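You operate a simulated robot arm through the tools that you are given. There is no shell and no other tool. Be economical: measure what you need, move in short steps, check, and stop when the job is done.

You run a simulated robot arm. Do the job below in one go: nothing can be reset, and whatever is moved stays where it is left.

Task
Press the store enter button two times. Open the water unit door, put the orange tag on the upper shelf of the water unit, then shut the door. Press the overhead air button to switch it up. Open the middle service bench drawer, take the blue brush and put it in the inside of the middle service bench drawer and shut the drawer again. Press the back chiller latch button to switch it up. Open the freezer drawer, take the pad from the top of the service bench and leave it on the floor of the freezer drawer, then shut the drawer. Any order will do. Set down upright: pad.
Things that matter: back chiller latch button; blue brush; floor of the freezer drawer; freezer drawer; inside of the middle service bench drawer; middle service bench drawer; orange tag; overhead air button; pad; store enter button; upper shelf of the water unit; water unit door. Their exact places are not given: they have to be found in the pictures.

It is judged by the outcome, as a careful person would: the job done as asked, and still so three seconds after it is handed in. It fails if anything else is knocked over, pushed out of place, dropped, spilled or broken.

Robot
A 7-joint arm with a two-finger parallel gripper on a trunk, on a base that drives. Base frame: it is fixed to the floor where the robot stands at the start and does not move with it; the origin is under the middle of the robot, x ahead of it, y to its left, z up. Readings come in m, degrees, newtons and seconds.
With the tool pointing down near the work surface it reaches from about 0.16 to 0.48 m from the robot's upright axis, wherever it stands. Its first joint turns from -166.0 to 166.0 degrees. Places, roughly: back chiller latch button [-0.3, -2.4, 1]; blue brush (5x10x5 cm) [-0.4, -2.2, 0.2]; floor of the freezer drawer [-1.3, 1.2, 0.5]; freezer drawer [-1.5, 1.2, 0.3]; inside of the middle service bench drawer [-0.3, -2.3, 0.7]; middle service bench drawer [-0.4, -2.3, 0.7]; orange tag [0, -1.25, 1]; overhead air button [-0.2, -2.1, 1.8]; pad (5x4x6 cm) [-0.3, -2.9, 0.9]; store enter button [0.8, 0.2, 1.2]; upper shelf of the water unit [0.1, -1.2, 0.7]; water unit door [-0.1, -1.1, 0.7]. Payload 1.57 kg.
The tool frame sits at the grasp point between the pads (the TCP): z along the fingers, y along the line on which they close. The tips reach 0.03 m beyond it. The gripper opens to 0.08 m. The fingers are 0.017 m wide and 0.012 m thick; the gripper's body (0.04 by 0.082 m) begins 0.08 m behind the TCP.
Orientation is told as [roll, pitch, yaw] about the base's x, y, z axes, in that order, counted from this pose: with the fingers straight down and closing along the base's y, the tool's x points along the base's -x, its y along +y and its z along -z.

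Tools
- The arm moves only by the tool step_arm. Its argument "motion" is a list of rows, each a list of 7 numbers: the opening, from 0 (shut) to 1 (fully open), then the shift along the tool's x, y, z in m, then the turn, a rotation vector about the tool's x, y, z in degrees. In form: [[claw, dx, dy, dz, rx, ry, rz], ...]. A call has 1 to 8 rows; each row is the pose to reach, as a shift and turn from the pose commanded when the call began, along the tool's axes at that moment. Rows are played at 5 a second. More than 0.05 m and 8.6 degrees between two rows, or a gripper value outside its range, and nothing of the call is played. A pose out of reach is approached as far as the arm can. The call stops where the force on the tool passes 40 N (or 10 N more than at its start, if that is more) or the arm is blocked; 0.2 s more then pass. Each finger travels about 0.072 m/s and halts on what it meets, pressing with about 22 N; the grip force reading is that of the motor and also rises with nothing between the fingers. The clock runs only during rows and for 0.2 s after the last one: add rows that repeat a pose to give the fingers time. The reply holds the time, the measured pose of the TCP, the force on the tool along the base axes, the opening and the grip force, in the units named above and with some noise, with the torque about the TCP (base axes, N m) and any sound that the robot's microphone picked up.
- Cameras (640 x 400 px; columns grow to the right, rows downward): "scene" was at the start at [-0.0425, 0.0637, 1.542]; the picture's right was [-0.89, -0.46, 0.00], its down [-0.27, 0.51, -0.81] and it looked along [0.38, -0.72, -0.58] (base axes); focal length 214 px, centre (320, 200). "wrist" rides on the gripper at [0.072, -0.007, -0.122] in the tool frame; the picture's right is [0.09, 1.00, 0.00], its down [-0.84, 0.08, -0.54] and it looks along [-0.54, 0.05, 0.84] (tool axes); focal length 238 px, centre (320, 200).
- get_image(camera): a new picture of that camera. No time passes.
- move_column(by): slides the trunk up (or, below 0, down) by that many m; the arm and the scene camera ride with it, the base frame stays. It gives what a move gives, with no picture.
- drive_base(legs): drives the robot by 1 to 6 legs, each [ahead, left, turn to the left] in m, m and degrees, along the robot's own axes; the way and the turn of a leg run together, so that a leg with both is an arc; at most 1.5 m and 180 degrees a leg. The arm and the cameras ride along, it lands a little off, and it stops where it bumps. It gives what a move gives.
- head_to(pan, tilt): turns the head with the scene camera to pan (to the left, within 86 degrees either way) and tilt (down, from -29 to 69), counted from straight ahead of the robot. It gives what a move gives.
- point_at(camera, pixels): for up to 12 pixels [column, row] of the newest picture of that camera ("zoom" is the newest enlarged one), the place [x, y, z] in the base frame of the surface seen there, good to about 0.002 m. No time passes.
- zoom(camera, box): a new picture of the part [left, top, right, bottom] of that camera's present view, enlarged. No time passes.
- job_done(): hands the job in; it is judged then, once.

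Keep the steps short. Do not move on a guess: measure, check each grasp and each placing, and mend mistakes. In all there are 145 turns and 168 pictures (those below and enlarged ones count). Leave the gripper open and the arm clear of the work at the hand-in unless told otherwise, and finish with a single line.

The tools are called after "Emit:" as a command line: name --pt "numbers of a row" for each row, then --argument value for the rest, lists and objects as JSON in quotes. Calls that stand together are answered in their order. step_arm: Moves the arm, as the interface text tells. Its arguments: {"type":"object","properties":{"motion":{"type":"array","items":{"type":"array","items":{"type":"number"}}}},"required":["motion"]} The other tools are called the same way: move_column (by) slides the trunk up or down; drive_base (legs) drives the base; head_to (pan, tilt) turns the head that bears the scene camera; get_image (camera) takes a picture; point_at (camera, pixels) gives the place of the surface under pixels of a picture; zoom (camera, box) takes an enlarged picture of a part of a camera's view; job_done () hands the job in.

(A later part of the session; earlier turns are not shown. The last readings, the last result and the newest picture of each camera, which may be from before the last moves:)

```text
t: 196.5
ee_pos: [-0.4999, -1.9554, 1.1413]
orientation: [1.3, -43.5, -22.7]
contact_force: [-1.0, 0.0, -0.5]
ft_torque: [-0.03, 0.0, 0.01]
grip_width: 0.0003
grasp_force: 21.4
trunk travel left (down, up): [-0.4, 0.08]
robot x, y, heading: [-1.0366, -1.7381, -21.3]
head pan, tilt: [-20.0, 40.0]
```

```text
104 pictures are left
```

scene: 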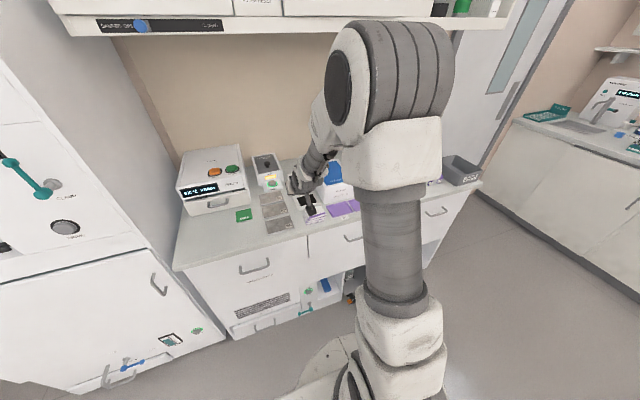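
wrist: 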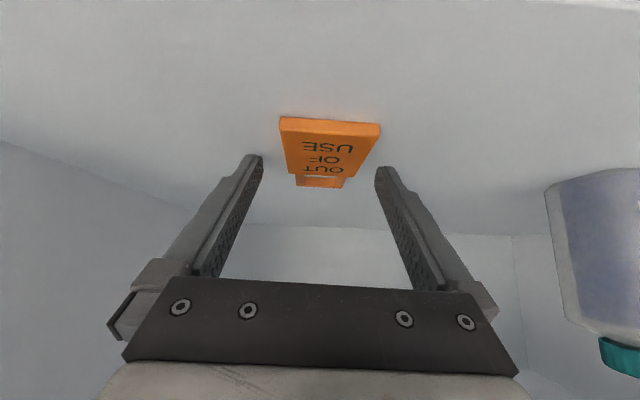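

I zoom into the overhead panel.

Emit:
head_to --pan 0 --tilt -5

Emit:
zoom --camera "scene" --box '[320, 135, 540, 250]'

Emit:
zoom --camera "scene" --box '[325, 150, 385, 250]'

Emit:
point_at --camera "zoom" --pixels '[[352, 168], [350, 200], [340, 264], [320, 168], [380, 168], [352, 190], [300, 200], [300, 300]]'

```text
t: 197.6
ee_pos: [-0.5006, -1.9561, 1.1416]
orientation: [1.4, -43.6, -22.6]
contact_force: [-0.2, -0.9, -0.9]
ft_torque: [0.02, 0.02, 0.0]
grip_width: 0.0
grasp_force: 21.5
trunk travel left (down, up): [-0.4, 0.08]
robot x, y, heading: [-1.0304, -1.7395, -21.0]
head pan, tilt: [0.0, -5.0]
```

```text
2.91 times, centred on (430, 192) of scene
```

zoom: 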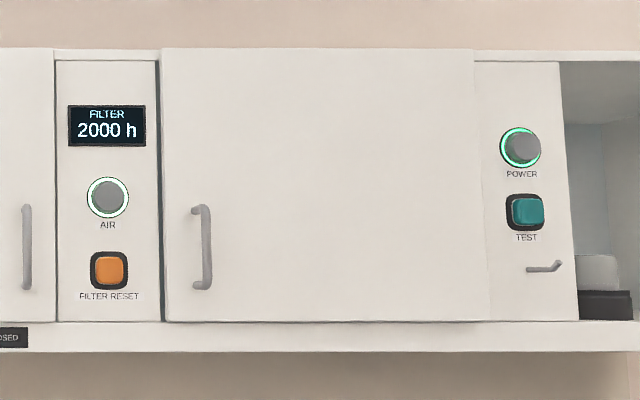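

```text
4.00 times, centred on (355, 200) of scene
```

zoom: 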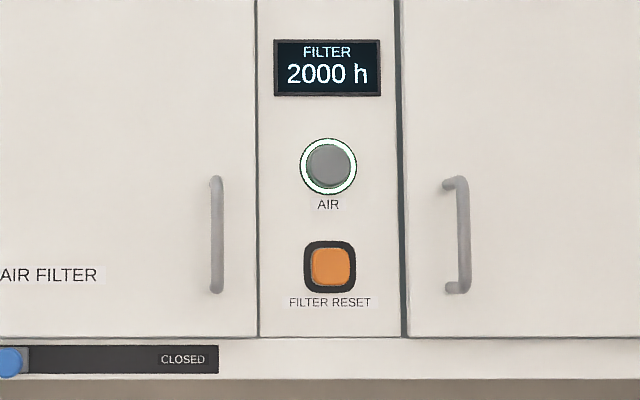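

```text
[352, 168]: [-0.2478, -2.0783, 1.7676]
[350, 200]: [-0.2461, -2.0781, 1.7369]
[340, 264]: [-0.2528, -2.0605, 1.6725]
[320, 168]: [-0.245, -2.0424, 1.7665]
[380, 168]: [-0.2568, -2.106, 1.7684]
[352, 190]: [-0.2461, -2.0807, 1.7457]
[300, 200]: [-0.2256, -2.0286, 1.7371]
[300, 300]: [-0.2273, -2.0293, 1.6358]
```

The AIR button (ring lit) is at about (-0.248,-2.051,1.769). I raise the trunk to its top, and raise the arm while levelling the tool.

Emit:
move_column --by 0.08

Emit:
step_arm --pt "0 -0.0276 0 -0.029 0 -5.8 0" --pt "0 -0.0552 0 -0.058 0 -11.6 0" --pt "0 -0.0828 0 -0.087 0 -17.4 0" --pt "0 -0.1104 0 -0.116 0 -23.2 0" --pt "0 -0.138 0 -0.145 0 -29 0" --pt "0 -0.1656 0 -0.174 0 -34.8 0" --pt "0 -0.193 0 -0.203 0 -40.6 0" --pt "0 -0.2208 0 -0.232 0 -46 0"

```text
t: 198.8
ee_pos: [-0.5008, -1.9552, 1.2218]
orientation: [1.3, -43.5, -22.6]
contact_force: [0.1, -0.1, 0.0]
ft_torque: [-0.02, -0.04, -0.03]
grip_width: 0.0
grasp_force: 21.3
trunk travel left (down, up): [-0.48, 0.0]
robot x, y, heading: [-1.0321, -1.7397, -21.4]
head pan, tilt: [0.0, -5.0]
```

```text
t: 200.6
ee_pos: [-0.5036, -1.9606, 1.5421]
orientation: [71.5, -88.9, -93.4]
contact_force: [0.8, 0.3, -0.2]
ft_torque: [-0.03, -0.02, 0.02]
grip_width: 0.0001
grasp_force: 21.6
trunk travel left (down, up): [-0.48, 0.0]
robot x, y, heading: [-1.0311, -1.7392, -21.0]
head pan, tilt: [0.0, -5.0]
```

Emit:
step_arm --pt "0 -0.045 0 0 0 0 0" --pt "0 -0.09 0 0 0 0 0" --pt "0 -0.135 0 0 0 0 0" --pt "0 -0.18 0 0 0 0 0" --pt "0 -0.225 0 0 0 0 0"

Emit:
zoom --camera "scene" --box '[325, 150, 385, 250]'

```text
t: 201.8
ee_pos: [-0.5035, -1.9661, 1.7675]
orientation: [62.7, -88.9, -84.4]
contact_force: [0.3, 0.5, 0.9]
ft_torque: [-0.02, 0.01, 0.02]
grip_width: 0.0
grasp_force: 21.3
trunk travel left (down, up): [-0.48, 0.0]
robot x, y, heading: [-1.0335, -1.7387, -21.1]
head pan, tilt: [0.0, -5.0]
```

```text
4.00 times, centred on (355, 200) of scene
```

zoom: 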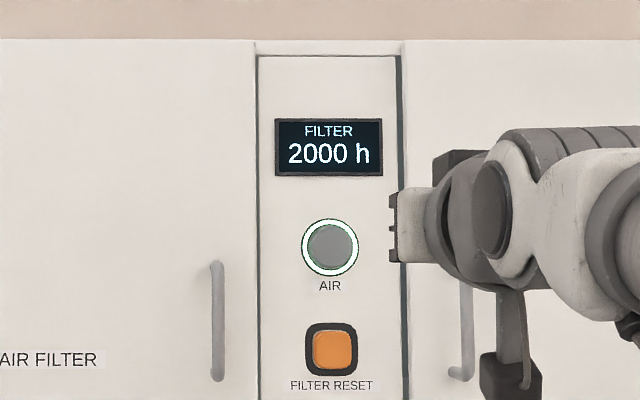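

Emit:
point_at --camera "zoom" --pixels '[[333, 247], [318, 247], [345, 250], [333, 235], [330, 262], [290, 220], [375, 220]]'

```text
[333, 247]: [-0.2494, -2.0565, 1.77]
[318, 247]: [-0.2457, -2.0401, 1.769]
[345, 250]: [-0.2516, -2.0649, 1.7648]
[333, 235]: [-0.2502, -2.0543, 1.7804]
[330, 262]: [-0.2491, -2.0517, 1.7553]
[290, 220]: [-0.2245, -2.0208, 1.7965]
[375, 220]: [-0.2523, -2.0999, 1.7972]
```

The button centre is 0.269 ahead and 0.011 left of the TCP. I drive 0.17 ahead, then check alignment.

Emit:
drive_base --legs '[[0.17, 0.01, 0]]'

Emit:
get_image --camera "wrist"

```text
t: 203.6
ee_pos: [-0.339, -2.0185, 1.7667]
orientation: [66.0, -89.0, -87.7]
contact_force: [-0.4, 0.1, 0.4]
ft_torque: [-0.01, -0.03, 0.04]
grip_width: 0.0
grasp_force: 20.8
trunk travel left (down, up): [-0.48, 0.0]
robot x, y, heading: [-0.8679, -1.7937, -21.0]
head pan, tilt: [0.0, -5.0]
```

```text
100 pictures are left
```

wrist: 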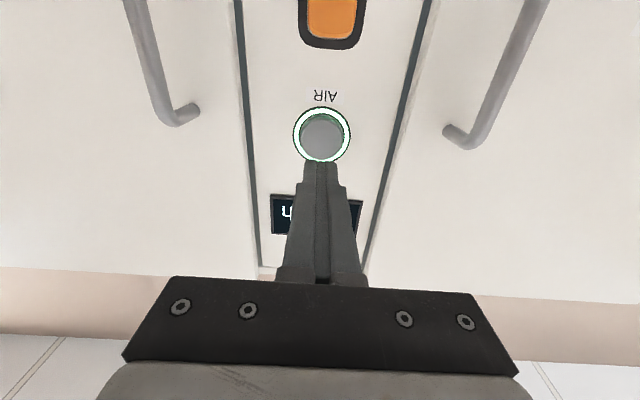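

Aligned; contact expected after 0.066 m. I advance and press in small steps.

Emit:
step_arm --pt "0 -0.002 -0.001 0.03 0 0 0" --pt "0 -0.002 -0.001 0.055 0 0 0" --pt "0 -0.002 -0.001 0.06 0 0 0" --pt "0 -0.002 -0.001 0.065 0 0 0" --pt "0 -0.002 -0.001 0.069 0 0 0"

```text
t: 204.8
ee_pos: [-0.2763, -2.0446, 1.7698]
orientation: [68.8, -88.8, -90.3]
contact_force: [0.4, -0.4, -0.5]
ft_torque: [-0.01, 0.02, 0.0]
grip_width: 0.0001
grasp_force: 21.1
trunk travel left (down, up): [-0.48, 0.0]
robot x, y, heading: [-0.8706, -1.7909, -21.5]
head pan, tilt: [0.0, -5.0]
```

Emit:
step_arm --pt "0 0 0 0.003 0 0 0" --pt "0 0 0 0.006 0 0 0" --pt "0 0 0 0.008 0 0 0"

```text
t: 205.6
ee_pos: [-0.2684, -2.0475, 1.7685]
orientation: [66.6, -88.9, -88.3]
contact_force: [-3.0, 2.5, -0.9]
ft_torque: [-0.01, 0.01, 0.02]
grip_width: 0.0001
grasp_force: 21.2
trunk travel left (down, up): [-0.48, 0.0]
robot x, y, heading: [-0.8687, -1.7937, -21.4]
head pan, tilt: [0.0, -5.0]
heard: click
```

Click heard. I back off and look at the ring.

Emit:
step_arm --pt "0 0 0 -0.03 0 0 0" --pt "0 0 0 -0.07 0 0 0"

Emit:
get_image --camera "wrist"

Emit:
zoom --camera "scene" --box '[280, 130, 400, 250]'

```text
t: 206.2
ee_pos: [-0.3346, -2.0234, 1.7688]
orientation: [67.7, -88.9, -89.4]
contact_force: [0.7, 0.6, -0.1]
ft_torque: [0.01, 0.0, 0.02]
grip_width: 0.0
grasp_force: 21.4
trunk travel left (down, up): [-0.48, 0.0]
robot x, y, heading: [-0.8705, -1.7928, -21.1]
head pan, tilt: [0.0, -5.0]
```

```text
99 pictures are left
```

wrist: 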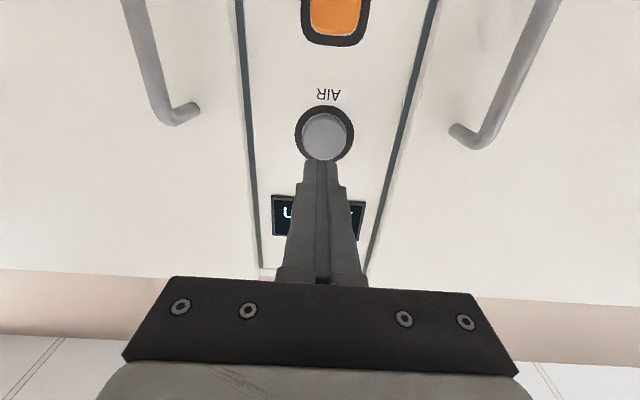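

```text
3.33 times, centred on (340, 190) of scene
```

zoom: 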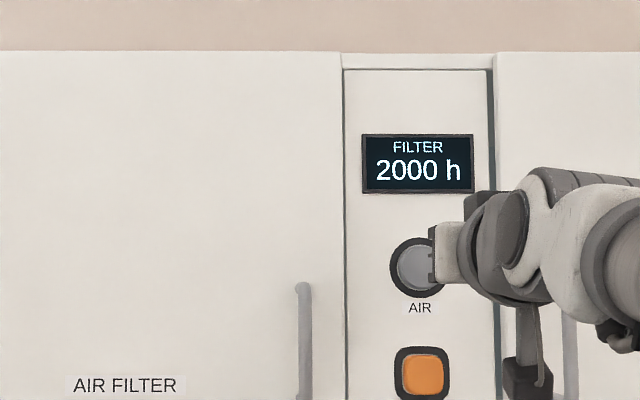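

The ring went dark. I measure whether the cap now stands further out than before (before: 10 mm proud).

Emit:
point_at --camera "wrist" --pixels '[[324, 138], [315, 130], [335, 130], [280, 110], [370, 110], [300, 135], [349, 135]]'

Emit:
zoom --camera "wrist" --box '[260, 70, 390, 170]'

```text
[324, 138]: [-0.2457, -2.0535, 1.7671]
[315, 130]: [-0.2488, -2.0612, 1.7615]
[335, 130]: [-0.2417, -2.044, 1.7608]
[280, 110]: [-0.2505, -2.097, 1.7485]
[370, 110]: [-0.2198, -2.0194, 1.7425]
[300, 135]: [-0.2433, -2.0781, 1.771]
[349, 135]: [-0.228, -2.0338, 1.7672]
```

```text
4.00 times, centred on (325, 120) of wrist
```

zoom: 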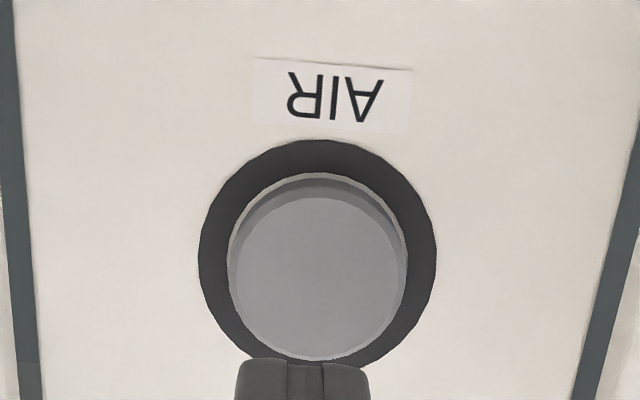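

The press registered once (ring changed from lit to dark). Now I back off, move right along the bench and look down at the bench top for the chiller latch button and the pad.

Emit:
drive_base --legs '[[-0.25, 0, 0], [0, -0.4, 0]]'

Emit:
head_to --pan 5 --tilt 48

Emit:
get_image --camera "scene"

```text
t: 211.5
ee_pos: [-0.7073, -2.3025, 1.7684]
orientation: [67.2, -89.0, -88.8]
contact_force: [-0.4, 0.9, 0.1]
ft_torque: [0.01, 0.0, 0.02]
grip_width: 0.0
grasp_force: 21.3
trunk travel left (down, up): [-0.48, 0.0]
robot x, y, heading: [-1.2453, -2.0762, -20.8]
head pan, tilt: [0.0, -5.0]
```

```text
t: 212.7
ee_pos: [-0.7073, -2.3031, 1.7693]
orientation: [66.9, -88.9, -88.4]
contact_force: [0.5, -0.2, 0.7]
ft_torque: [-0.01, -0.02, -0.01]
grip_width: 0.0
grasp_force: 21.3
trunk travel left (down, up): [-0.48, 0.0]
robot x, y, heading: [-1.2438, -2.0733, -21.1]
head pan, tilt: [5.0, 48.0]
```

```text
96 pictures are left
```

scene: 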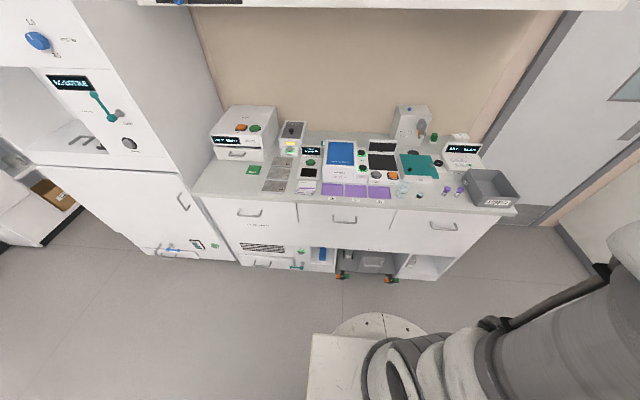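

Emit:
zoom --camera "scene" --box '[265, 110, 405, 205]'

Emit:
zoom --camera "scene" --box '[360, 95, 530, 215]'

Emit:
zoom --camera "scene" --box '[220, 190, 480, 290]'

```text
4.21 times, centred on (335, 158) of scene
```

zoom: 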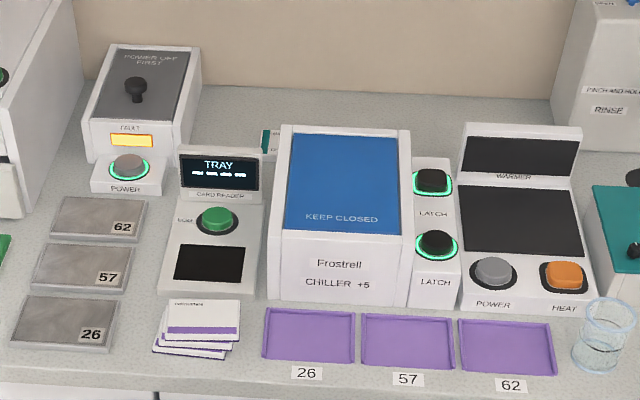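

```text
3.33 times, centred on (445, 155) of scene
```

zoom: 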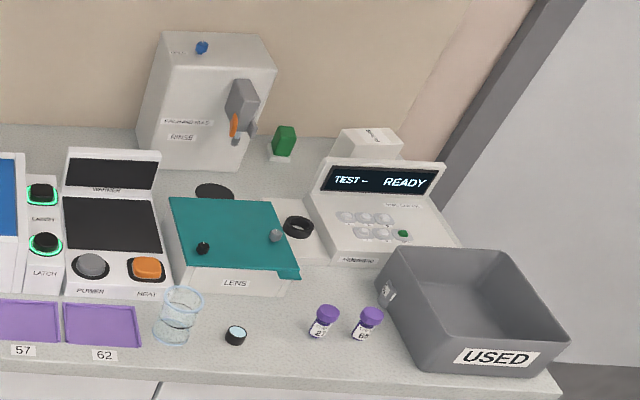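

```text
2.46 times, centred on (350, 240) of scene
```

zoom: 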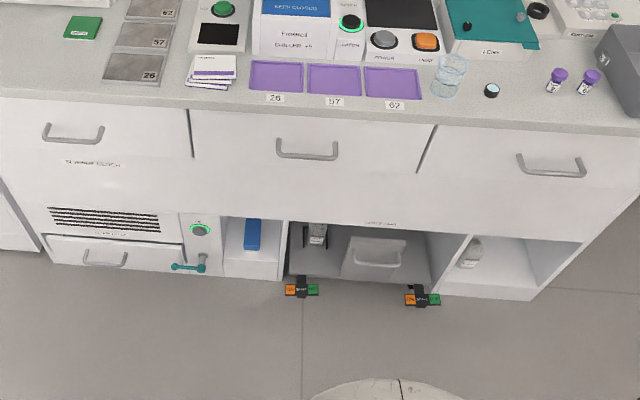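

The rear LATCH button (lit), the blue brush in the low cubby, the middle drawer and a green block at the back are visible. I measure them.

Emit:
point_at --camera "zoom" --pixels '[[252, 225], [247, 245], [258, 245], [280, 148], [308, 155], [336, 150], [280, 140], [300, 190], [240, 270], [195, 150], [430, 150], [250, 262]]'

Emit:
point_at --camera "scene" --pixels '[[360, 153], [361, 150], [434, 137], [433, 142], [437, 133], [361, 166], [356, 155], [320, 186], [432, 148]]'

Emit:
zoom --camera "scene" --box '[400, 115, 460, 165]'

```text
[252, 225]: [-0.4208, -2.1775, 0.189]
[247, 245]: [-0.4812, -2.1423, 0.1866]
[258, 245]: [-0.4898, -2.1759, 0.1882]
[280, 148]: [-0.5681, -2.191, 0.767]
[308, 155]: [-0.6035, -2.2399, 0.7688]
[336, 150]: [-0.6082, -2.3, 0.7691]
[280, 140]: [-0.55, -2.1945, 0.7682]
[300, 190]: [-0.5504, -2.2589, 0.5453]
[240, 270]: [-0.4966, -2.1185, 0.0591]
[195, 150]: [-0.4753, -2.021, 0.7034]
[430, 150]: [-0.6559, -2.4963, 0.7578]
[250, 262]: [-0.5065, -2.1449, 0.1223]
```

```text
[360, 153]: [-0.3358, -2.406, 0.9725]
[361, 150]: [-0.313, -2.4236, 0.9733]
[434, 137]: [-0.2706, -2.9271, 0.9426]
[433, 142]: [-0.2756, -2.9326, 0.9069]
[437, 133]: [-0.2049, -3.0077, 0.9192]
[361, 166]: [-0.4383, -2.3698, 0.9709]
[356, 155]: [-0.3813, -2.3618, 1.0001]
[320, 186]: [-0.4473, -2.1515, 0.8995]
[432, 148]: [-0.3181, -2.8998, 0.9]
```

```text
8.00 times, centred on (430, 140) of scene
```

zoom: 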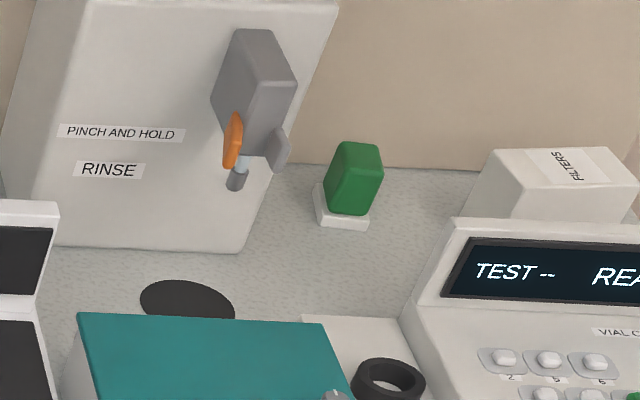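

The green block on a white foot is the pad (about (-0.275,-2.93)). The back latch cap is at about (-0.325,-2.415,0.973). I first bring the arm down to its earlier working pose (pitch ~-45°).

Emit:
step_arm --pt "0 0.045 0 0 0 0 0" --pt "0 0.09 0 0 0 0 0" --pt "0 0.135 0 0 0 0 0" --pt "0 0.18 0 0 0 0 0" --pt "0 0.225 0 0 0 0 0" --pt "0 0.265 0 0 0 6 0" --pt "0 0.305 0 0 0 12 0" --pt "0 0.345 0 0 0 18 0"

Emit:
move_column --by -0.2

```text
t: 214.5
ee_pos: [-0.7067, -2.2977, 1.4245]
orientation: [3.3, -71.4, -24.5]
contact_force: [0.6, 0.5, 0.2]
ft_torque: [-0.02, -0.01, 0.03]
grip_width: 0.0
grasp_force: 21.7
trunk travel left (down, up): [-0.48, 0.0]
robot x, y, heading: [-1.2424, -2.0724, -21.2]
head pan, tilt: [5.0, 48.0]
```

```text
t: 216.7
ee_pos: [-0.7068, -2.2968, 1.2257]
orientation: [3.2, -71.5, -24.4]
contact_force: [-0.4, 0.3, -0.3]
ft_torque: [0.01, -0.02, 0.01]
grip_width: 0.0
grasp_force: 21.2
trunk travel left (down, up): [-0.28, 0.2]
robot x, y, heading: [-1.2417, -2.0723, -20.9]
head pan, tilt: [5.0, 48.0]
```

Emit:
step_arm --pt "0 0.017 0 0.006 0 7.2 0" --pt "0 0.034 0 0.012 0 14.4 0" --pt "0 0.051 0 0.018 0 21.6 0" --pt "0 0.068 0 0.024 0 28.8 0" --pt "0 0.085 0 0.029 0 36 0"

Emit:
get_image --camera "scene"

```text
t: 217.9
ee_pos: [-0.7057, -2.2959, 1.1362]
orientation: [1.3, -35.4, -22.1]
contact_force: [0.0, -1.1, 0.0]
ft_torque: [-0.01, 0.03, 0.01]
grip_width: 0.0
grasp_force: 21.4
trunk travel left (down, up): [-0.28, 0.2]
robot x, y, heading: [-1.2435, -2.0716, -21.1]
head pan, tilt: [5.0, 48.0]
```

```text
91 pictures are left
```

scene: 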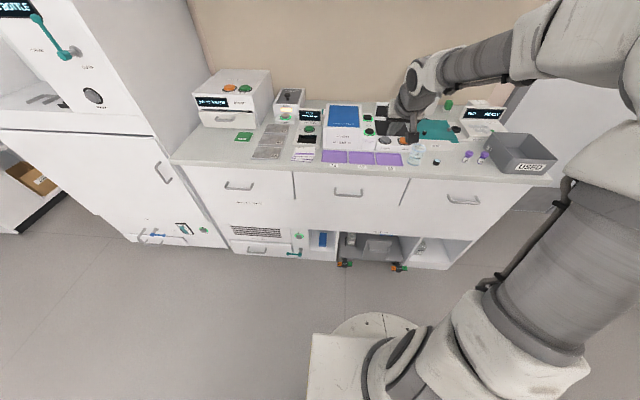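

I drive 0.25 ahead (staying well above the bench objects) and re-measure the latch button.

Emit:
drive_base --legs '[[0.25, 0.025, 0]]'

Emit:
get_image --camera "wrist"

Emit:
zoom --camera "scene" --box '[280, 30, 480, 130]'

```text
t: 220.2
ee_pos: [-0.4638, -2.3635, 1.1358]
orientation: [1.2, -35.6, -22.3]
contact_force: [-0.4, -0.2, 0.5]
ft_torque: [-0.01, 0.04, 0.02]
grip_width: 0.0001
grasp_force: 21.4
trunk travel left (down, up): [-0.28, 0.2]
robot x, y, heading: [-0.997, -2.141, -20.9]
head pan, tilt: [5.0, 48.0]
```

```text
90 pictures are left
```

wrist: 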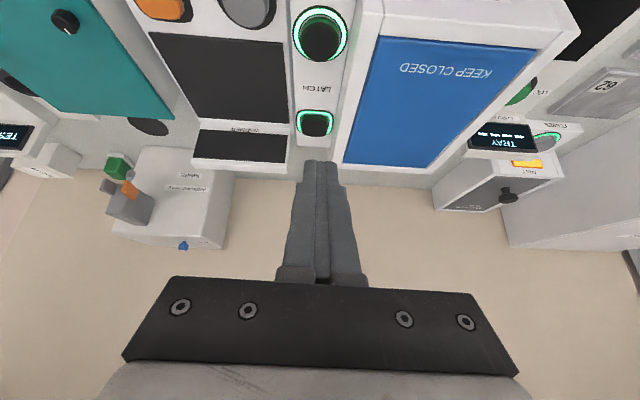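

```text
3.20 times, centred on (380, 80) of scene
```

zoom: 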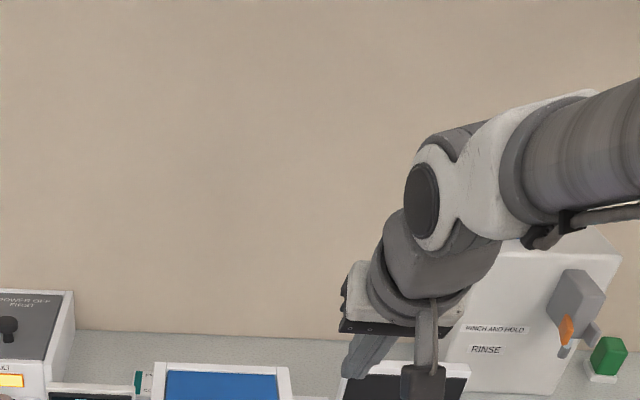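

In the wrist view the back latch button is at (317,122) and the front one at (321,33). I measure both and their surroundings.

Emit:
point_at --camera "wrist" --pixels '[[317, 120], [310, 118], [324, 118], [317, 128], [317, 112], [320, 35], [300, 100], [365, 150], [300, 150], [240, 130]]'

Emit:
zoom --camera "wrist" --box '[270, 80, 370, 180]'

```text
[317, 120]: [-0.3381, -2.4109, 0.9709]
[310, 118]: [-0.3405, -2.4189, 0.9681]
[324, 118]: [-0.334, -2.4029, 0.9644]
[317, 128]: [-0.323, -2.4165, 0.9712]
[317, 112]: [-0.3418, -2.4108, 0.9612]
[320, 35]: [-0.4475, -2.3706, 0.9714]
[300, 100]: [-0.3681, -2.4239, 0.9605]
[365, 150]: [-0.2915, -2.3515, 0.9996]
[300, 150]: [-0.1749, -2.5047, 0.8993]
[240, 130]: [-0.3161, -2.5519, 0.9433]
```

```text
4.00 times, centred on (320, 130) of wrist
```

zoom: 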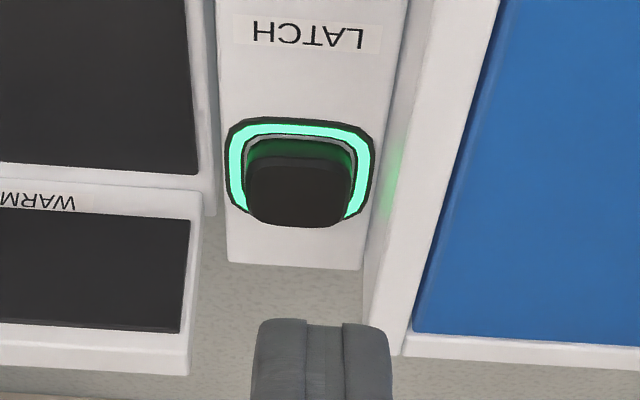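

The back cap's centre is about (-0.328,-2.4145,0.971): 0.145 ahead and 4 mm left. I move the arm forward 0.133 and down to just above it.

Emit:
step_arm --pt "0 -0.036 0.001 0.026 0 0 0" --pt "0 -0.072 0.003 0.052 0 0 0" --pt "0 -0.108 0.004 0.0774 0 0 0" --pt "0 -0.0847 0.004 0.11 0 0 0" --pt "0 -0.0556 0.004 0.151 0 0 0"

Emit:
zoom --camera "wrist" --box '[220, 60, 420, 220]'

```text
refused: row 5 steps farther than a row can; nothing moved
```

```text
2.50 times, centred on (320, 140) of wrist
```

zoom: 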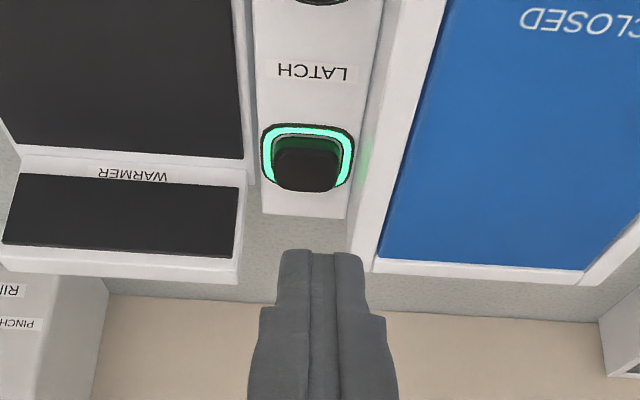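

One row was too long; I split it.

Emit:
step_arm --pt "0 -0.036 0.001 0.026 0 0 0" --pt "0 -0.072 0.003 0.052 0 0 0" --pt "0 -0.108 0.004 0.0774 0 0 0" --pt "0 -0.0847 0.004 0.11 0 0 0" --pt "0 -0.0556 0.004 0.148 0 0 0"

Emit:
zoom --camera "wrist" --box '[220, 60, 420, 220]'

```text
t: 221.4
ee_pos: [-0.338, -2.4051, 1.0481]
orientation: [1.2, -35.7, -22.3]
contact_force: [-0.2, -1.2, -0.1]
ft_torque: [-0.02, -0.02, -0.03]
grip_width: 0.0
grasp_force: 21.6
trunk travel left (down, up): [-0.28, 0.2]
robot x, y, heading: [-1.0006, -2.1365, -21.0]
head pan, tilt: [5.0, 48.0]
```

```text
2.50 times, centred on (320, 140) of wrist
```

zoom: 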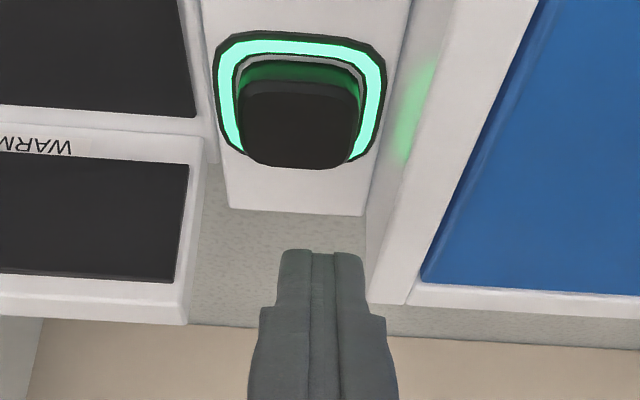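

Shift 5 mm right, then down in small steps to press.

Emit:
step_arm --pt "0 0.0116 -0.005 0.0163 0 0 0" --pt "0 0.0233 -0.005 0.0325 0 0 0" --pt "0 0.0262 -0.005 0.0366 0 0 0" --pt "0 0.0285 -0.005 0.0398 0 0 0" --pt "0 0.0303 -0.005 0.0423 0 0 0"

```text
t: 222.6
ee_pos: [-0.3392, -2.4115, 0.9962]
orientation: [1.2, -35.8, -22.3]
contact_force: [-0.5, -1.4, 1.7]
ft_torque: [-0.04, -0.02, 0.02]
grip_width: 0.0
grasp_force: 21.6
trunk travel left (down, up): [-0.28, 0.2]
robot x, y, heading: [-1.0003, -2.1407, -21.0]
head pan, tilt: [5.0, 48.0]
heard: click
```

Click heard. I lift straight up and check the ring.

Emit:
step_arm --pt "0 -0.02 0 -0.028 0 0 0" --pt "0 -0.045 0 -0.063 0 0 0" --pt "0 -0.07 0 -0.097 0 0 0"

Emit:
get_image --camera "wrist"

```text
t: 223.4
ee_pos: [-0.3401, -2.4119, 1.115]
orientation: [1.2, -35.5, -22.3]
contact_force: [0.3, -0.5, 0.3]
ft_torque: [0.0, 0.01, -0.02]
grip_width: 0.0
grasp_force: 21.3
trunk travel left (down, up): [-0.28, 0.2]
robot x, y, heading: [-1.0019, -2.1411, -21.2]
head pan, tilt: [5.0, 48.0]
```

```text
85 pictures are left
```

wrist: 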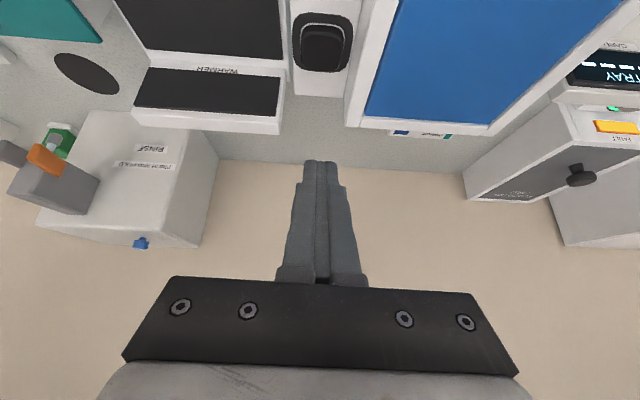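

The ring is dark: done. Next the middle drawer: its handle is a horizontal bar at n-centre ≈ (-0.60,-2.24), z 0.768, so I need the tool rolled 90°. I back off, lower the trunk, level and roll the tool, opening the fingers.

Emit:
drive_base --legs '[[-0.3, 0, 0]]'

Emit:
move_column --by -0.28

Emit:
step_arm --pt "0 0 0 0 0 -7.5 0" --pt "0 0 0 0 0 -15 0" --pt "0 0 0 0 0 -22.5 0" --pt "0 0 0 0 0 -30 0" --pt "0 0 0 0 0 -37 0"

Emit:
step_arm --pt "0.2 0 0 0 0 0 8" --pt "0.4 0 0 0 0 0 16" --pt "0.6 0 0 0 0 0 24" --pt "0.8 0 0 0 0 0 32" --pt "1 0 0 0 0 0 40" --pt "1 0 0 0 0 0 48" --pt "1 0 0 0 0 0 56" --pt "1 0 0 0 0 0 64"

```text
t: 225.9
ee_pos: [-0.618, -2.3028, 1.1143]
orientation: [1.2, -35.6, -22.2]
contact_force: [-0.4, -0.2, -0.3]
ft_torque: [0.02, 0.01, 0.06]
grip_width: 0.0001
grasp_force: 21.8
trunk travel left (down, up): [-0.28, 0.2]
robot x, y, heading: [-1.2771, -2.0345, -21.3]
head pan, tilt: [5.0, 48.0]
```

```text
t: 227.8
ee_pos: [-0.6192, -2.3023, 0.9268]
orientation: [1.1, -37.0, -22.3]
contact_force: [-24.0, 9.1, 16.7]
ft_torque: [0.09, 0.53, -0.02]
grip_width: 0.0
grasp_force: 20.6
trunk travel left (down, up): [-0.077, 0.403]
robot x, y, heading: [-1.2778, -2.0321, -20.8]
head pan, tilt: [5.0, 48.0]
stopped: the force on the tool passed its limit at 54 N (the readings are from after the stop); the commanded pose is now the measured one
```

```text
t: 228.2
ee_pos: [-0.6206, -2.3019, 0.9267]
orientation: [1.2, -41.8, -22.4]
contact_force: [-23.3, 9.5, 13.1]
ft_torque: [0.14, 0.46, -0.1]
grip_width: 0.0001
grasp_force: 21.2
trunk travel left (down, up): [-0.077, 0.403]
robot x, y, heading: [-1.2792, -2.0345, -21.3]
head pan, tilt: [5.0, 48.0]
stopped in row 1: the force on the tool passed its limit at 45 N (the readings are from after the stop); the commanded pose is now the measured one
```

```text
t: 230.0
ee_pos: [-0.618, -2.3028, 0.9229]
orientation: [39.0, -15.9, -91.8]
contact_force: [-0.9, 0.4, 0.3]
ft_torque: [0.02, 0.01, 0.0]
grip_width: 0.08
grasp_force: 0.0
trunk travel left (down, up): [-0.077, 0.403]
robot x, y, heading: [-1.2781, -2.0322, -20.9]
head pan, tilt: [5.0, 48.0]
```

The fingertips touched the counter's front edge while lowering (the arm was still extended). I back off 0.2 m and check that nothing moved.

Emit:
drive_base --legs '[[-0.15, 0, 0]]'

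Emit:
get_image --camera "scene"

Emit:
get_image --camera "wrist"

```text
t: 231.5
ee_pos: [-0.7241, -2.2625, 0.9263]
orientation: [39.2, -16.1, -91.7]
contact_force: [-0.5, 0.3, 0.2]
ft_torque: [0.03, 0.01, 0.02]
grip_width: 0.0802
grasp_force: 0.0
trunk travel left (down, up): [-0.077, 0.403]
robot x, y, heading: [-1.3868, -1.991, -21.0]
head pan, tilt: [5.0, 48.0]
stopped in leg 1: the robot was blocked; the commanded pose is now the measured one
```

```text
84 pictures are left
```

scene: 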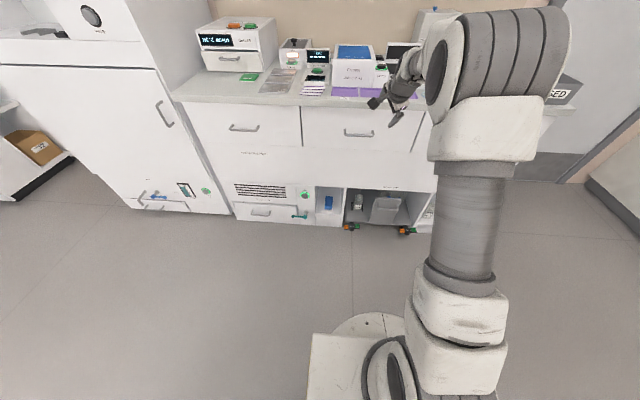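

```text
83 pictures are left
```

wrist: 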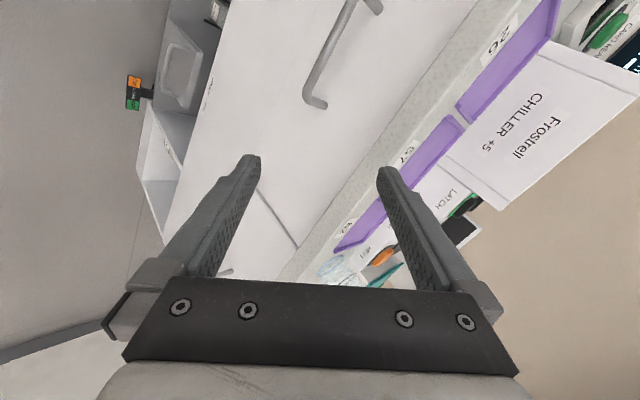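

Nothing is displaced; the base just touched the island behind. I lower the trunk, finish the roll, then level the tool.

Emit:
move_column --by -0.077

Emit:
step_arm --pt "1 0 0 0 0 0 8.5" --pt "1 0 0 0 0 0 17" --pt "1 0 0 0 0 0 26"

Emit:
step_arm --pt "1 0 0 0 -8 0 0" --pt "1 0 0 0 -16 0 0" --pt "1 0 0 0 -24 0 0" --pt "1 0 0 0 -32 0 0"

```text
t: 232.6
ee_pos: [-0.7242, -2.2619, 0.8493]
orientation: [39.2, -16.1, -91.7]
contact_force: [0.4, 0.0, -0.6]
ft_torque: [0.03, -0.03, 0.0]
grip_width: 0.0801
grasp_force: 0.2
trunk travel left (down, up): [0.0, 0.48]
robot x, y, heading: [-1.387, -1.9904, -21.0]
head pan, tilt: [5.0, 48.0]
```

```text
refused: row 3 steps farther than a row can; nothing moved
```

```text
t: 233.6
ee_pos: [-0.725, -2.263, 0.8497]
orientation: [71.4, -16.4, -91.8]
contact_force: [0.7, 1.0, 0.7]
ft_torque: [-0.02, -0.01, -0.02]
grip_width: 0.08
grasp_force: 0.1
trunk travel left (down, up): [0.0, 0.48]
robot x, y, heading: [-1.387, -1.992, -21.1]
head pan, tilt: [5.0, 48.0]
```

I computed the remaining turn to a level, rolled tool: about (-4,-13,22)° in the tool frame.

Emit:
step_arm --pt "1 0 0 0 -1 -3.2 5.4" --pt "1 0 0 0 -2 -6.5 10.8" --pt "1 0 0 0 -2.9 -9.8 16.3" --pt "1 0 0 0 -3.9 -13 21.7"

Emit:
get_image --camera "wrist"

```text
t: 234.6
ee_pos: [-0.7245, -2.2622, 0.8493]
orientation: [77.6, 1.4, -110.2]
contact_force: [-1.0, 0.3, 1.0]
ft_torque: [-0.01, 0.01, -0.01]
grip_width: 0.0799
grasp_force: 0.0
trunk travel left (down, up): [0.0, 0.48]
robot x, y, heading: [-1.3901, -1.9925, -21.2]
head pan, tilt: [5.0, 48.0]
```

```text
82 pictures are left
```

wrist: 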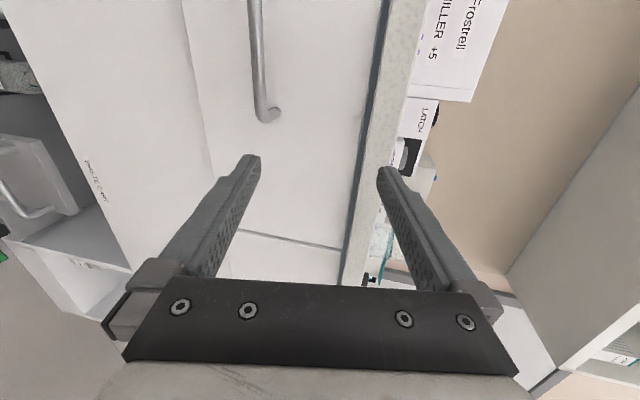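

The bar shows at (262,60). I move left 6 cm and down 8 cm with the arm, to bar height.

Emit:
step_arm --pt "1 0.02 -0.026 0.0056 0 0 0" --pt "1 0.04 -0.053 0.011 0 0 0" --pt "1 0.06 -0.079 0.017 0 0 0"

Emit:
get_image --camera "wrist"

```text
t: 235.4
ee_pos: [-0.703, -2.2052, 0.7687]
orientation: [77.6, 1.4, -110.1]
contact_force: [0.7, -1.3, 0.5]
ft_torque: [0.0, -0.01, 0.01]
grip_width: 0.0798
grasp_force: 0.0
trunk travel left (down, up): [0.0, 0.48]
robot x, y, heading: [-1.3855, -1.9938, -21.1]
head pan, tilt: [5.0, 48.0]
```

```text
81 pictures are left
```

wrist: 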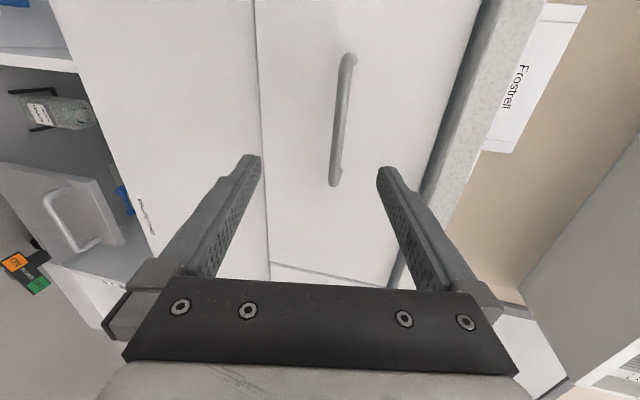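

Emit:
point_at --camera "wrist" --pixels '[[342, 120], [340, 150], [345, 80], [300, 120], [335, 182]]'

```text
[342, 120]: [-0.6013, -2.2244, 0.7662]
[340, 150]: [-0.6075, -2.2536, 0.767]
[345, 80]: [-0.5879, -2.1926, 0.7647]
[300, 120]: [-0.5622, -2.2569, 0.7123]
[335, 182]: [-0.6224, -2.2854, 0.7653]
```

The bar centre is 0.107 m ahead and 2 mm below the TCP. I drive ahead 0.075.

Emit:
drive_base --legs '[[0.075, 0, 0]]'

Emit:
get_image --camera "wrist"

```text
t: 236.6
ee_pos: [-0.6342, -2.2304, 0.769]
orientation: [77.6, 1.4, -110.2]
contact_force: [-0.6, 0.0, 0.0]
ft_torque: [-0.02, -0.01, 0.0]
grip_width: 0.0797
grasp_force: 0.1
trunk travel left (down, up): [0.0, 0.48]
robot x, y, heading: [-1.3156, -2.0201, -21.2]
head pan, tilt: [5.0, 48.0]
```

```text
80 pictures are left
```

wrist: 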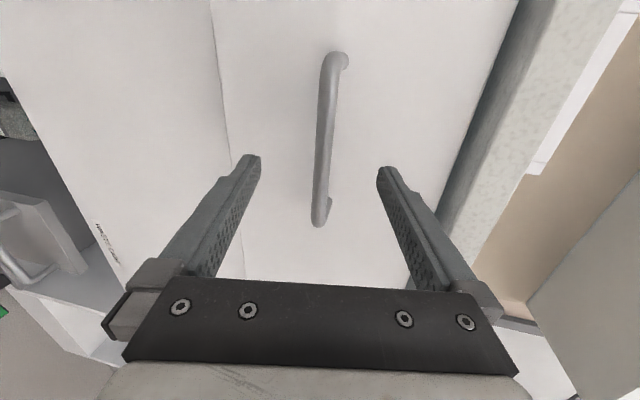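

Emit:
step_arm --pt "1 0 0.004 0.032 0 0 0" --pt "0.5 0 0.004 0.032 0 0 0" --pt "0 0 0.004 0.032 0 0 0" --pt "0 0 0.004 0.032 0 0 0" --pt "0 0 0.004 0.032 0 0 0"

```text
t: 237.8
ee_pos: [-0.6039, -2.2414, 0.7638]
orientation: [77.3, 1.3, -110.1]
contact_force: [-4.3, 1.5, -9.9]
ft_torque: [-0.47, 0.2, 0.15]
grip_width: 0.0116
grasp_force: 29.5
trunk travel left (down, up): [0.0, 0.48]
robot x, y, heading: [-1.3177, -2.0169, -20.9]
head pan, tilt: [5.0, 48.0]
```

The bar is gripped. I pull the drawer out 0.2 m with the arm.

Emit:
step_arm --pt "0 0 -0.0042 -0.0196 0 0 0" --pt "0 0 -0.0083 -0.039 0 0 0" --pt "0 0 -0.0125 -0.0587 0 0 0" --pt "0 0 -0.0166 -0.0782 0 0 0" --pt "0 0 -0.0208 -0.098 0 0 0" --pt "0 0 -0.025 -0.117 0 0 0" --pt "0 0 -0.0291 -0.137 0 0 0" --pt "0 0 -0.0333 -0.1565 0 0 0"

```text
t: 239.6
ee_pos: [-0.7532, -2.1852, 0.7631]
orientation: [77.1, 1.3, -109.8]
contact_force: [4.0, 9.1, -26.5]
ft_torque: [-0.43, 0.28, -0.03]
grip_width: 0.0118
grasp_force: 29.2
trunk travel left (down, up): [0.0, 0.48]
robot x, y, heading: [-1.3132, -2.018, -21.0]
head pan, tilt: [5.0, 48.0]
```

Open 0.16 m. I ease the vertical load and pull on another 0.08.

Emit:
step_arm --pt "0 0 -0.003 0 0 0 0" --pt "0 0 -0.0072 -0.0196 0 0 0" --pt "0 0 -0.0113 -0.039 0 0 0" --pt "0 0 -0.0155 -0.0587 0 0 0" --pt "0 0 -0.0196 -0.0782 0 0 0"

Emit:
get_image --camera "scene"

```text
t: 240.8
ee_pos: [-0.8287, -2.1568, 0.763]
orientation: [77.3, 1.5, -109.8]
contact_force: [8.3, 19.2, -18.3]
ft_torque: [-0.23, 0.2, 0.71]
grip_width: 0.0118
grasp_force: 29.5
trunk travel left (down, up): [0.0, 0.48]
robot x, y, heading: [-1.3162, -2.0191, -21.0]
head pan, tilt: [5.0, 48.0]
```

```text
79 pictures are left
```

scene: 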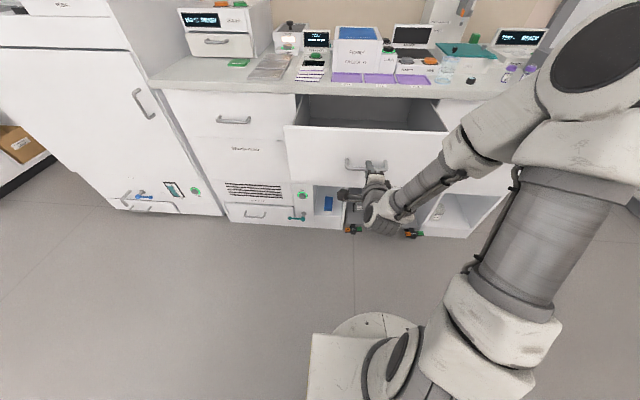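

The drawer is open 0.24 m. But the brush sits in the cubby beneath it, so I check the geometry under the drawer, the brush's cubby and my base's front edge.

Emit:
zoom --camera "scene" --box '[280, 90, 460, 250]'

Emit:
point_at --camera "scene" --pixels '[[375, 315], [345, 325], [330, 340], [285, 128], [446, 133], [290, 178], [315, 190], [340, 190], [340, 225], [318, 218], [328, 205], [350, 112]]'

```text
2.50 times, centred on (370, 170) of scene
```

zoom: 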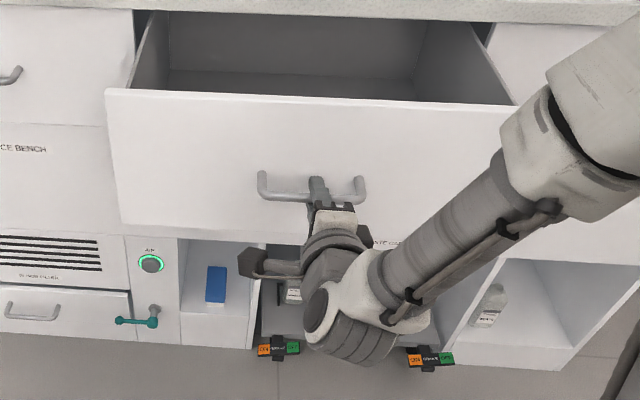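

```text
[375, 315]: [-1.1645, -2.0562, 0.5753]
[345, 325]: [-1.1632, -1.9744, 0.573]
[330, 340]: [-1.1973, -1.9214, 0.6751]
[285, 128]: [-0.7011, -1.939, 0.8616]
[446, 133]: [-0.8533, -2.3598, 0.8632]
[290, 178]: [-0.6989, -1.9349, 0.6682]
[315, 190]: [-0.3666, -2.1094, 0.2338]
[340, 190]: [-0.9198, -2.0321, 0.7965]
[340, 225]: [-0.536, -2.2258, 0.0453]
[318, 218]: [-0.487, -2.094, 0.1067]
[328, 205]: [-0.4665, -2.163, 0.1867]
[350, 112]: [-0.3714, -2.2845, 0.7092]
```

The brush must be fetched with the drawer closed, since the open drawer blocks the way. I push it shut again, and release.

Emit:
step_arm --pt "0 0 0.0083 0.039 0 0 0" --pt "0 0 0.0166 0.078 0 0 0" --pt "0 0 0.0249 0.117 0 0 0" --pt "0 0 0.0332 0.156 0 0 0" --pt "0 0 0.0415 0.195 0 0 0" --pt "0 0 0.0485 0.226 0 0 0" --pt "0 0 0.0505 0.236 0 0 0"

Emit:
step_arm --pt "0.5 0 0 0 0 0 0" --pt "1 0 0 0 0 0 0" --pt "1 0 0 0 0 0 0" --pt "1 0 0 0 0 0 0" --pt "1 0 0 0 0 0 0"

Emit:
step_arm --pt "1 0 0 -0.04 0 0 0" --pt "1 0 0 -0.08 0 0 0" --pt "1 0 0 -0.12 0 0 0" --pt "1 0 0 -0.16 0 0 0"

Emit:
get_image --camera "scene"

```text
t: 242.4
ee_pos: [-0.604, -2.2425, 0.7626]
orientation: [77.6, 1.4, -110.2]
contact_force: [-19.5, 16.2, 4.6]
ft_torque: [-0.46, 0.15, -0.17]
grip_width: 0.012
grasp_force: 29.1
trunk travel left (down, up): [0.0, 0.48]
robot x, y, heading: [-1.3134, -2.0219, -21.0]
head pan, tilt: [5.0, 48.0]
```

```text
t: 243.6
ee_pos: [-0.6017, -2.2432, 0.764]
orientation: [77.7, 1.4, -110.1]
contact_force: [-0.7, 0.5, -0.2]
ft_torque: [-0.01, 0.0, 0.03]
grip_width: 0.0801
grasp_force: 0.1
trunk travel left (down, up): [0.0, 0.48]
robot x, y, heading: [-1.3172, -2.0205, -21.1]
head pan, tilt: [5.0, 48.0]
```

```text
t: 244.6
ee_pos: [-0.7509, -2.1895, 0.7982]
orientation: [77.6, 1.4, -110.1]
contact_force: [0.3, -1.1, -0.3]
ft_torque: [-0.01, -0.04, -0.02]
grip_width: 0.08
grasp_force: 0.0
trunk travel left (down, up): [0.0, 0.48]
robot x, y, heading: [-1.3162, -2.0138, -21.0]
head pan, tilt: [5.0, 48.0]
```

```text
77 pictures are left
```

scene: 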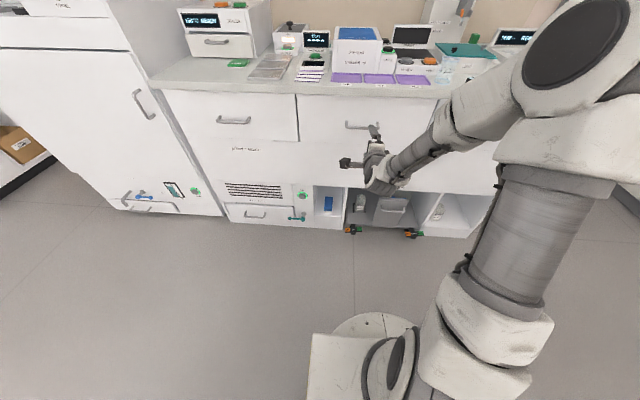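

Drawer shut. I unroll the tool and pitch it to ~20° from straight down.

Emit:
step_arm --pt "1 0 0 0 0 0 -8.2" --pt "1 0 0 0 0 0 -16.4" --pt "1 0 0 0 0 0 -24.6" --pt "1 0 0 0 0 0 -32.8" --pt "1 0 0 0 0 0 -41" --pt "1 0 0 0 0 0 -49.2" --pt "1 0 0 0 0 0 -57.4" --pt "1 0 0 0 0 0 -65.6"

Emit:
step_arm --pt "1 0 0 0 0 0 -8.2" --pt "1 0 0 0 0 0 -16.4" --pt "1 0 0 0 0 0 -23.4"

Emit:
step_arm --pt "1 0.01 0 -0.025 0 8 0" --pt "1 0.02 0 -0.05 0 16 0" --pt "1 0.03 0 -0.075 0 24 0" --pt "1 0.04 0 -0.1 0 32 0" --pt "1 0.05 0 -0.125 0 40 0" --pt "1 0.06 0 -0.15 0 48 0" --pt "1 0.07 0 -0.17 0 56 0"

```text
t: 246.4
ee_pos: [-0.7492, -2.1898, 0.7976]
orientation: [63.0, -61.6, -85.6]
contact_force: [-0.2, -1.3, -0.6]
ft_torque: [-0.02, 0.0, -0.01]
grip_width: 0.08
grasp_force: 0.1
trunk travel left (down, up): [0.0, 0.48]
robot x, y, heading: [-1.3176, -2.0175, -21.1]
head pan, tilt: [5.0, 48.0]
```

```text
t: 247.2
ee_pos: [-0.7493, -2.1894, 0.7986]
orientation: [10.3, -77.3, -30.4]
contact_force: [-0.1, -1.0, -0.3]
ft_torque: [0.0, 0.01, 0.02]
grip_width: 0.08
grasp_force: 0.1
trunk travel left (down, up): [0.0, 0.48]
robot x, y, heading: [-1.3171, -2.0178, -21.1]
head pan, tilt: [5.0, 48.0]
```

```text
t: 248.8
ee_pos: [-0.9189, -2.1251, 0.7655]
orientation: [2.4, -21.4, -21.4]
contact_force: [0.7, 1.5, 0.6]
ft_torque: [-0.18, 0.06, -0.06]
grip_width: 0.0801
grasp_force: 0.0
out of reach, approached as far as the arm can: row 5
trunk travel left (down, up): [0.0, 0.48]
robot x, y, heading: [-1.3188, -2.0161, -20.9]
head pan, tilt: [5.0, 48.0]
```

I test how low the arm can reach here in free space, going down 0.39 m.

Emit:
step_arm --pt "1 0.0179 0 0.0456 0 0 0" --pt "1 0.0358 0 0.0912 0 0 0" --pt "1 0.0537 0 0.1368 0 0 0" --pt "1 0.0716 0 0.1824 0 0 0" --pt "1 0.0895 0 0.228 0 0 0" --pt "1 0.1074 0 0.2736 0 0 0" --pt "1 0.1253 0 0.3192 0 0 0" --pt "1 0.1432 0 0.3648 0 0 0"

Emit:
step_arm --pt "1 0.0179 0 0.0456 0 0 0" --pt "1 0.0358 0 0.0912 0 0 0" --pt "1 0.0537 0 0.1368 0 0 0" --pt "1 0.071 0 0.181 0 0 0"

Emit:
get_image --camera "wrist"

```text
t: 250.6
ee_pos: [-0.9117, -2.1104, 0.3746]
orientation: [2.5, -21.5, -21.4]
contact_force: [-0.9, 0.1, -0.1]
ft_torque: [-0.03, -0.03, 0.03]
grip_width: 0.0796
grasp_force: 0.0
trunk travel left (down, up): [0.0, 0.48]
robot x, y, heading: [-1.3176, -2.0172, -20.9]
head pan, tilt: [5.0, 48.0]
```

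```text
t: 251.3
ee_pos: [-0.9103, -2.1062, 0.2636]
orientation: [2.7, -21.0, -21.1]
contact_force: [-4.7, -4.8, 58.9]
ft_torque: [2.76, 6.33, 0.68]
grip_width: 0.0798
grasp_force: 0.0
trunk travel left (down, up): [0.0, 0.48]
robot x, y, heading: [-1.3143, -2.0187, -20.7]
head pan, tilt: [5.0, 48.0]
stopped in row 3: the force on the tool passed its limit at 198 N (the readings are from after the stop); the commanded pose is now the measured one
```

```text
76 pictures are left
```

wrist: 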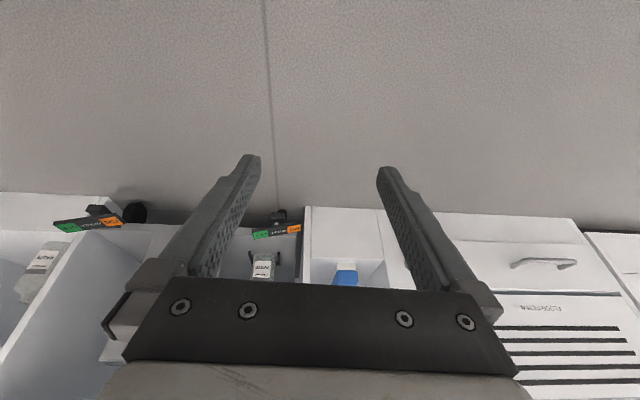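

The hand's camera bracket pressed on my own chassis. I lift, extend 5 cm further out to clear it, and try the low pose again (target z≈0.19).

Emit:
step_arm --pt "1 -0.0146 0 -0.0372 0 0 0" --pt "1 -0.0292 0 -0.0745 0 2 0" --pt "1 -0.0571 0 -0.0635 0 4 0" --pt "1 -0.0565 0 -0.0208 0 6 0" --pt "1 -0.0419 0 0.0164 0 6 0" --pt "1 -0.0273 0 0.0536 0 6 0" --pt "1 -0.0145 0 0.0862 0 6 0"

```text
t: 252.9
ee_pos: [-0.8674, -2.1161, 0.1825]
orientation: [2.5, -15.2, -20.8]
contact_force: [0.3, -0.6, -0.1]
ft_torque: [0.0, 0.01, 0.0]
grip_width: 0.08
grasp_force: 0.0
trunk travel left (down, up): [0.0, 0.48]
robot x, y, heading: [-1.3149, -2.0184, -21.1]
head pan, tilt: [5.0, 48.0]
```

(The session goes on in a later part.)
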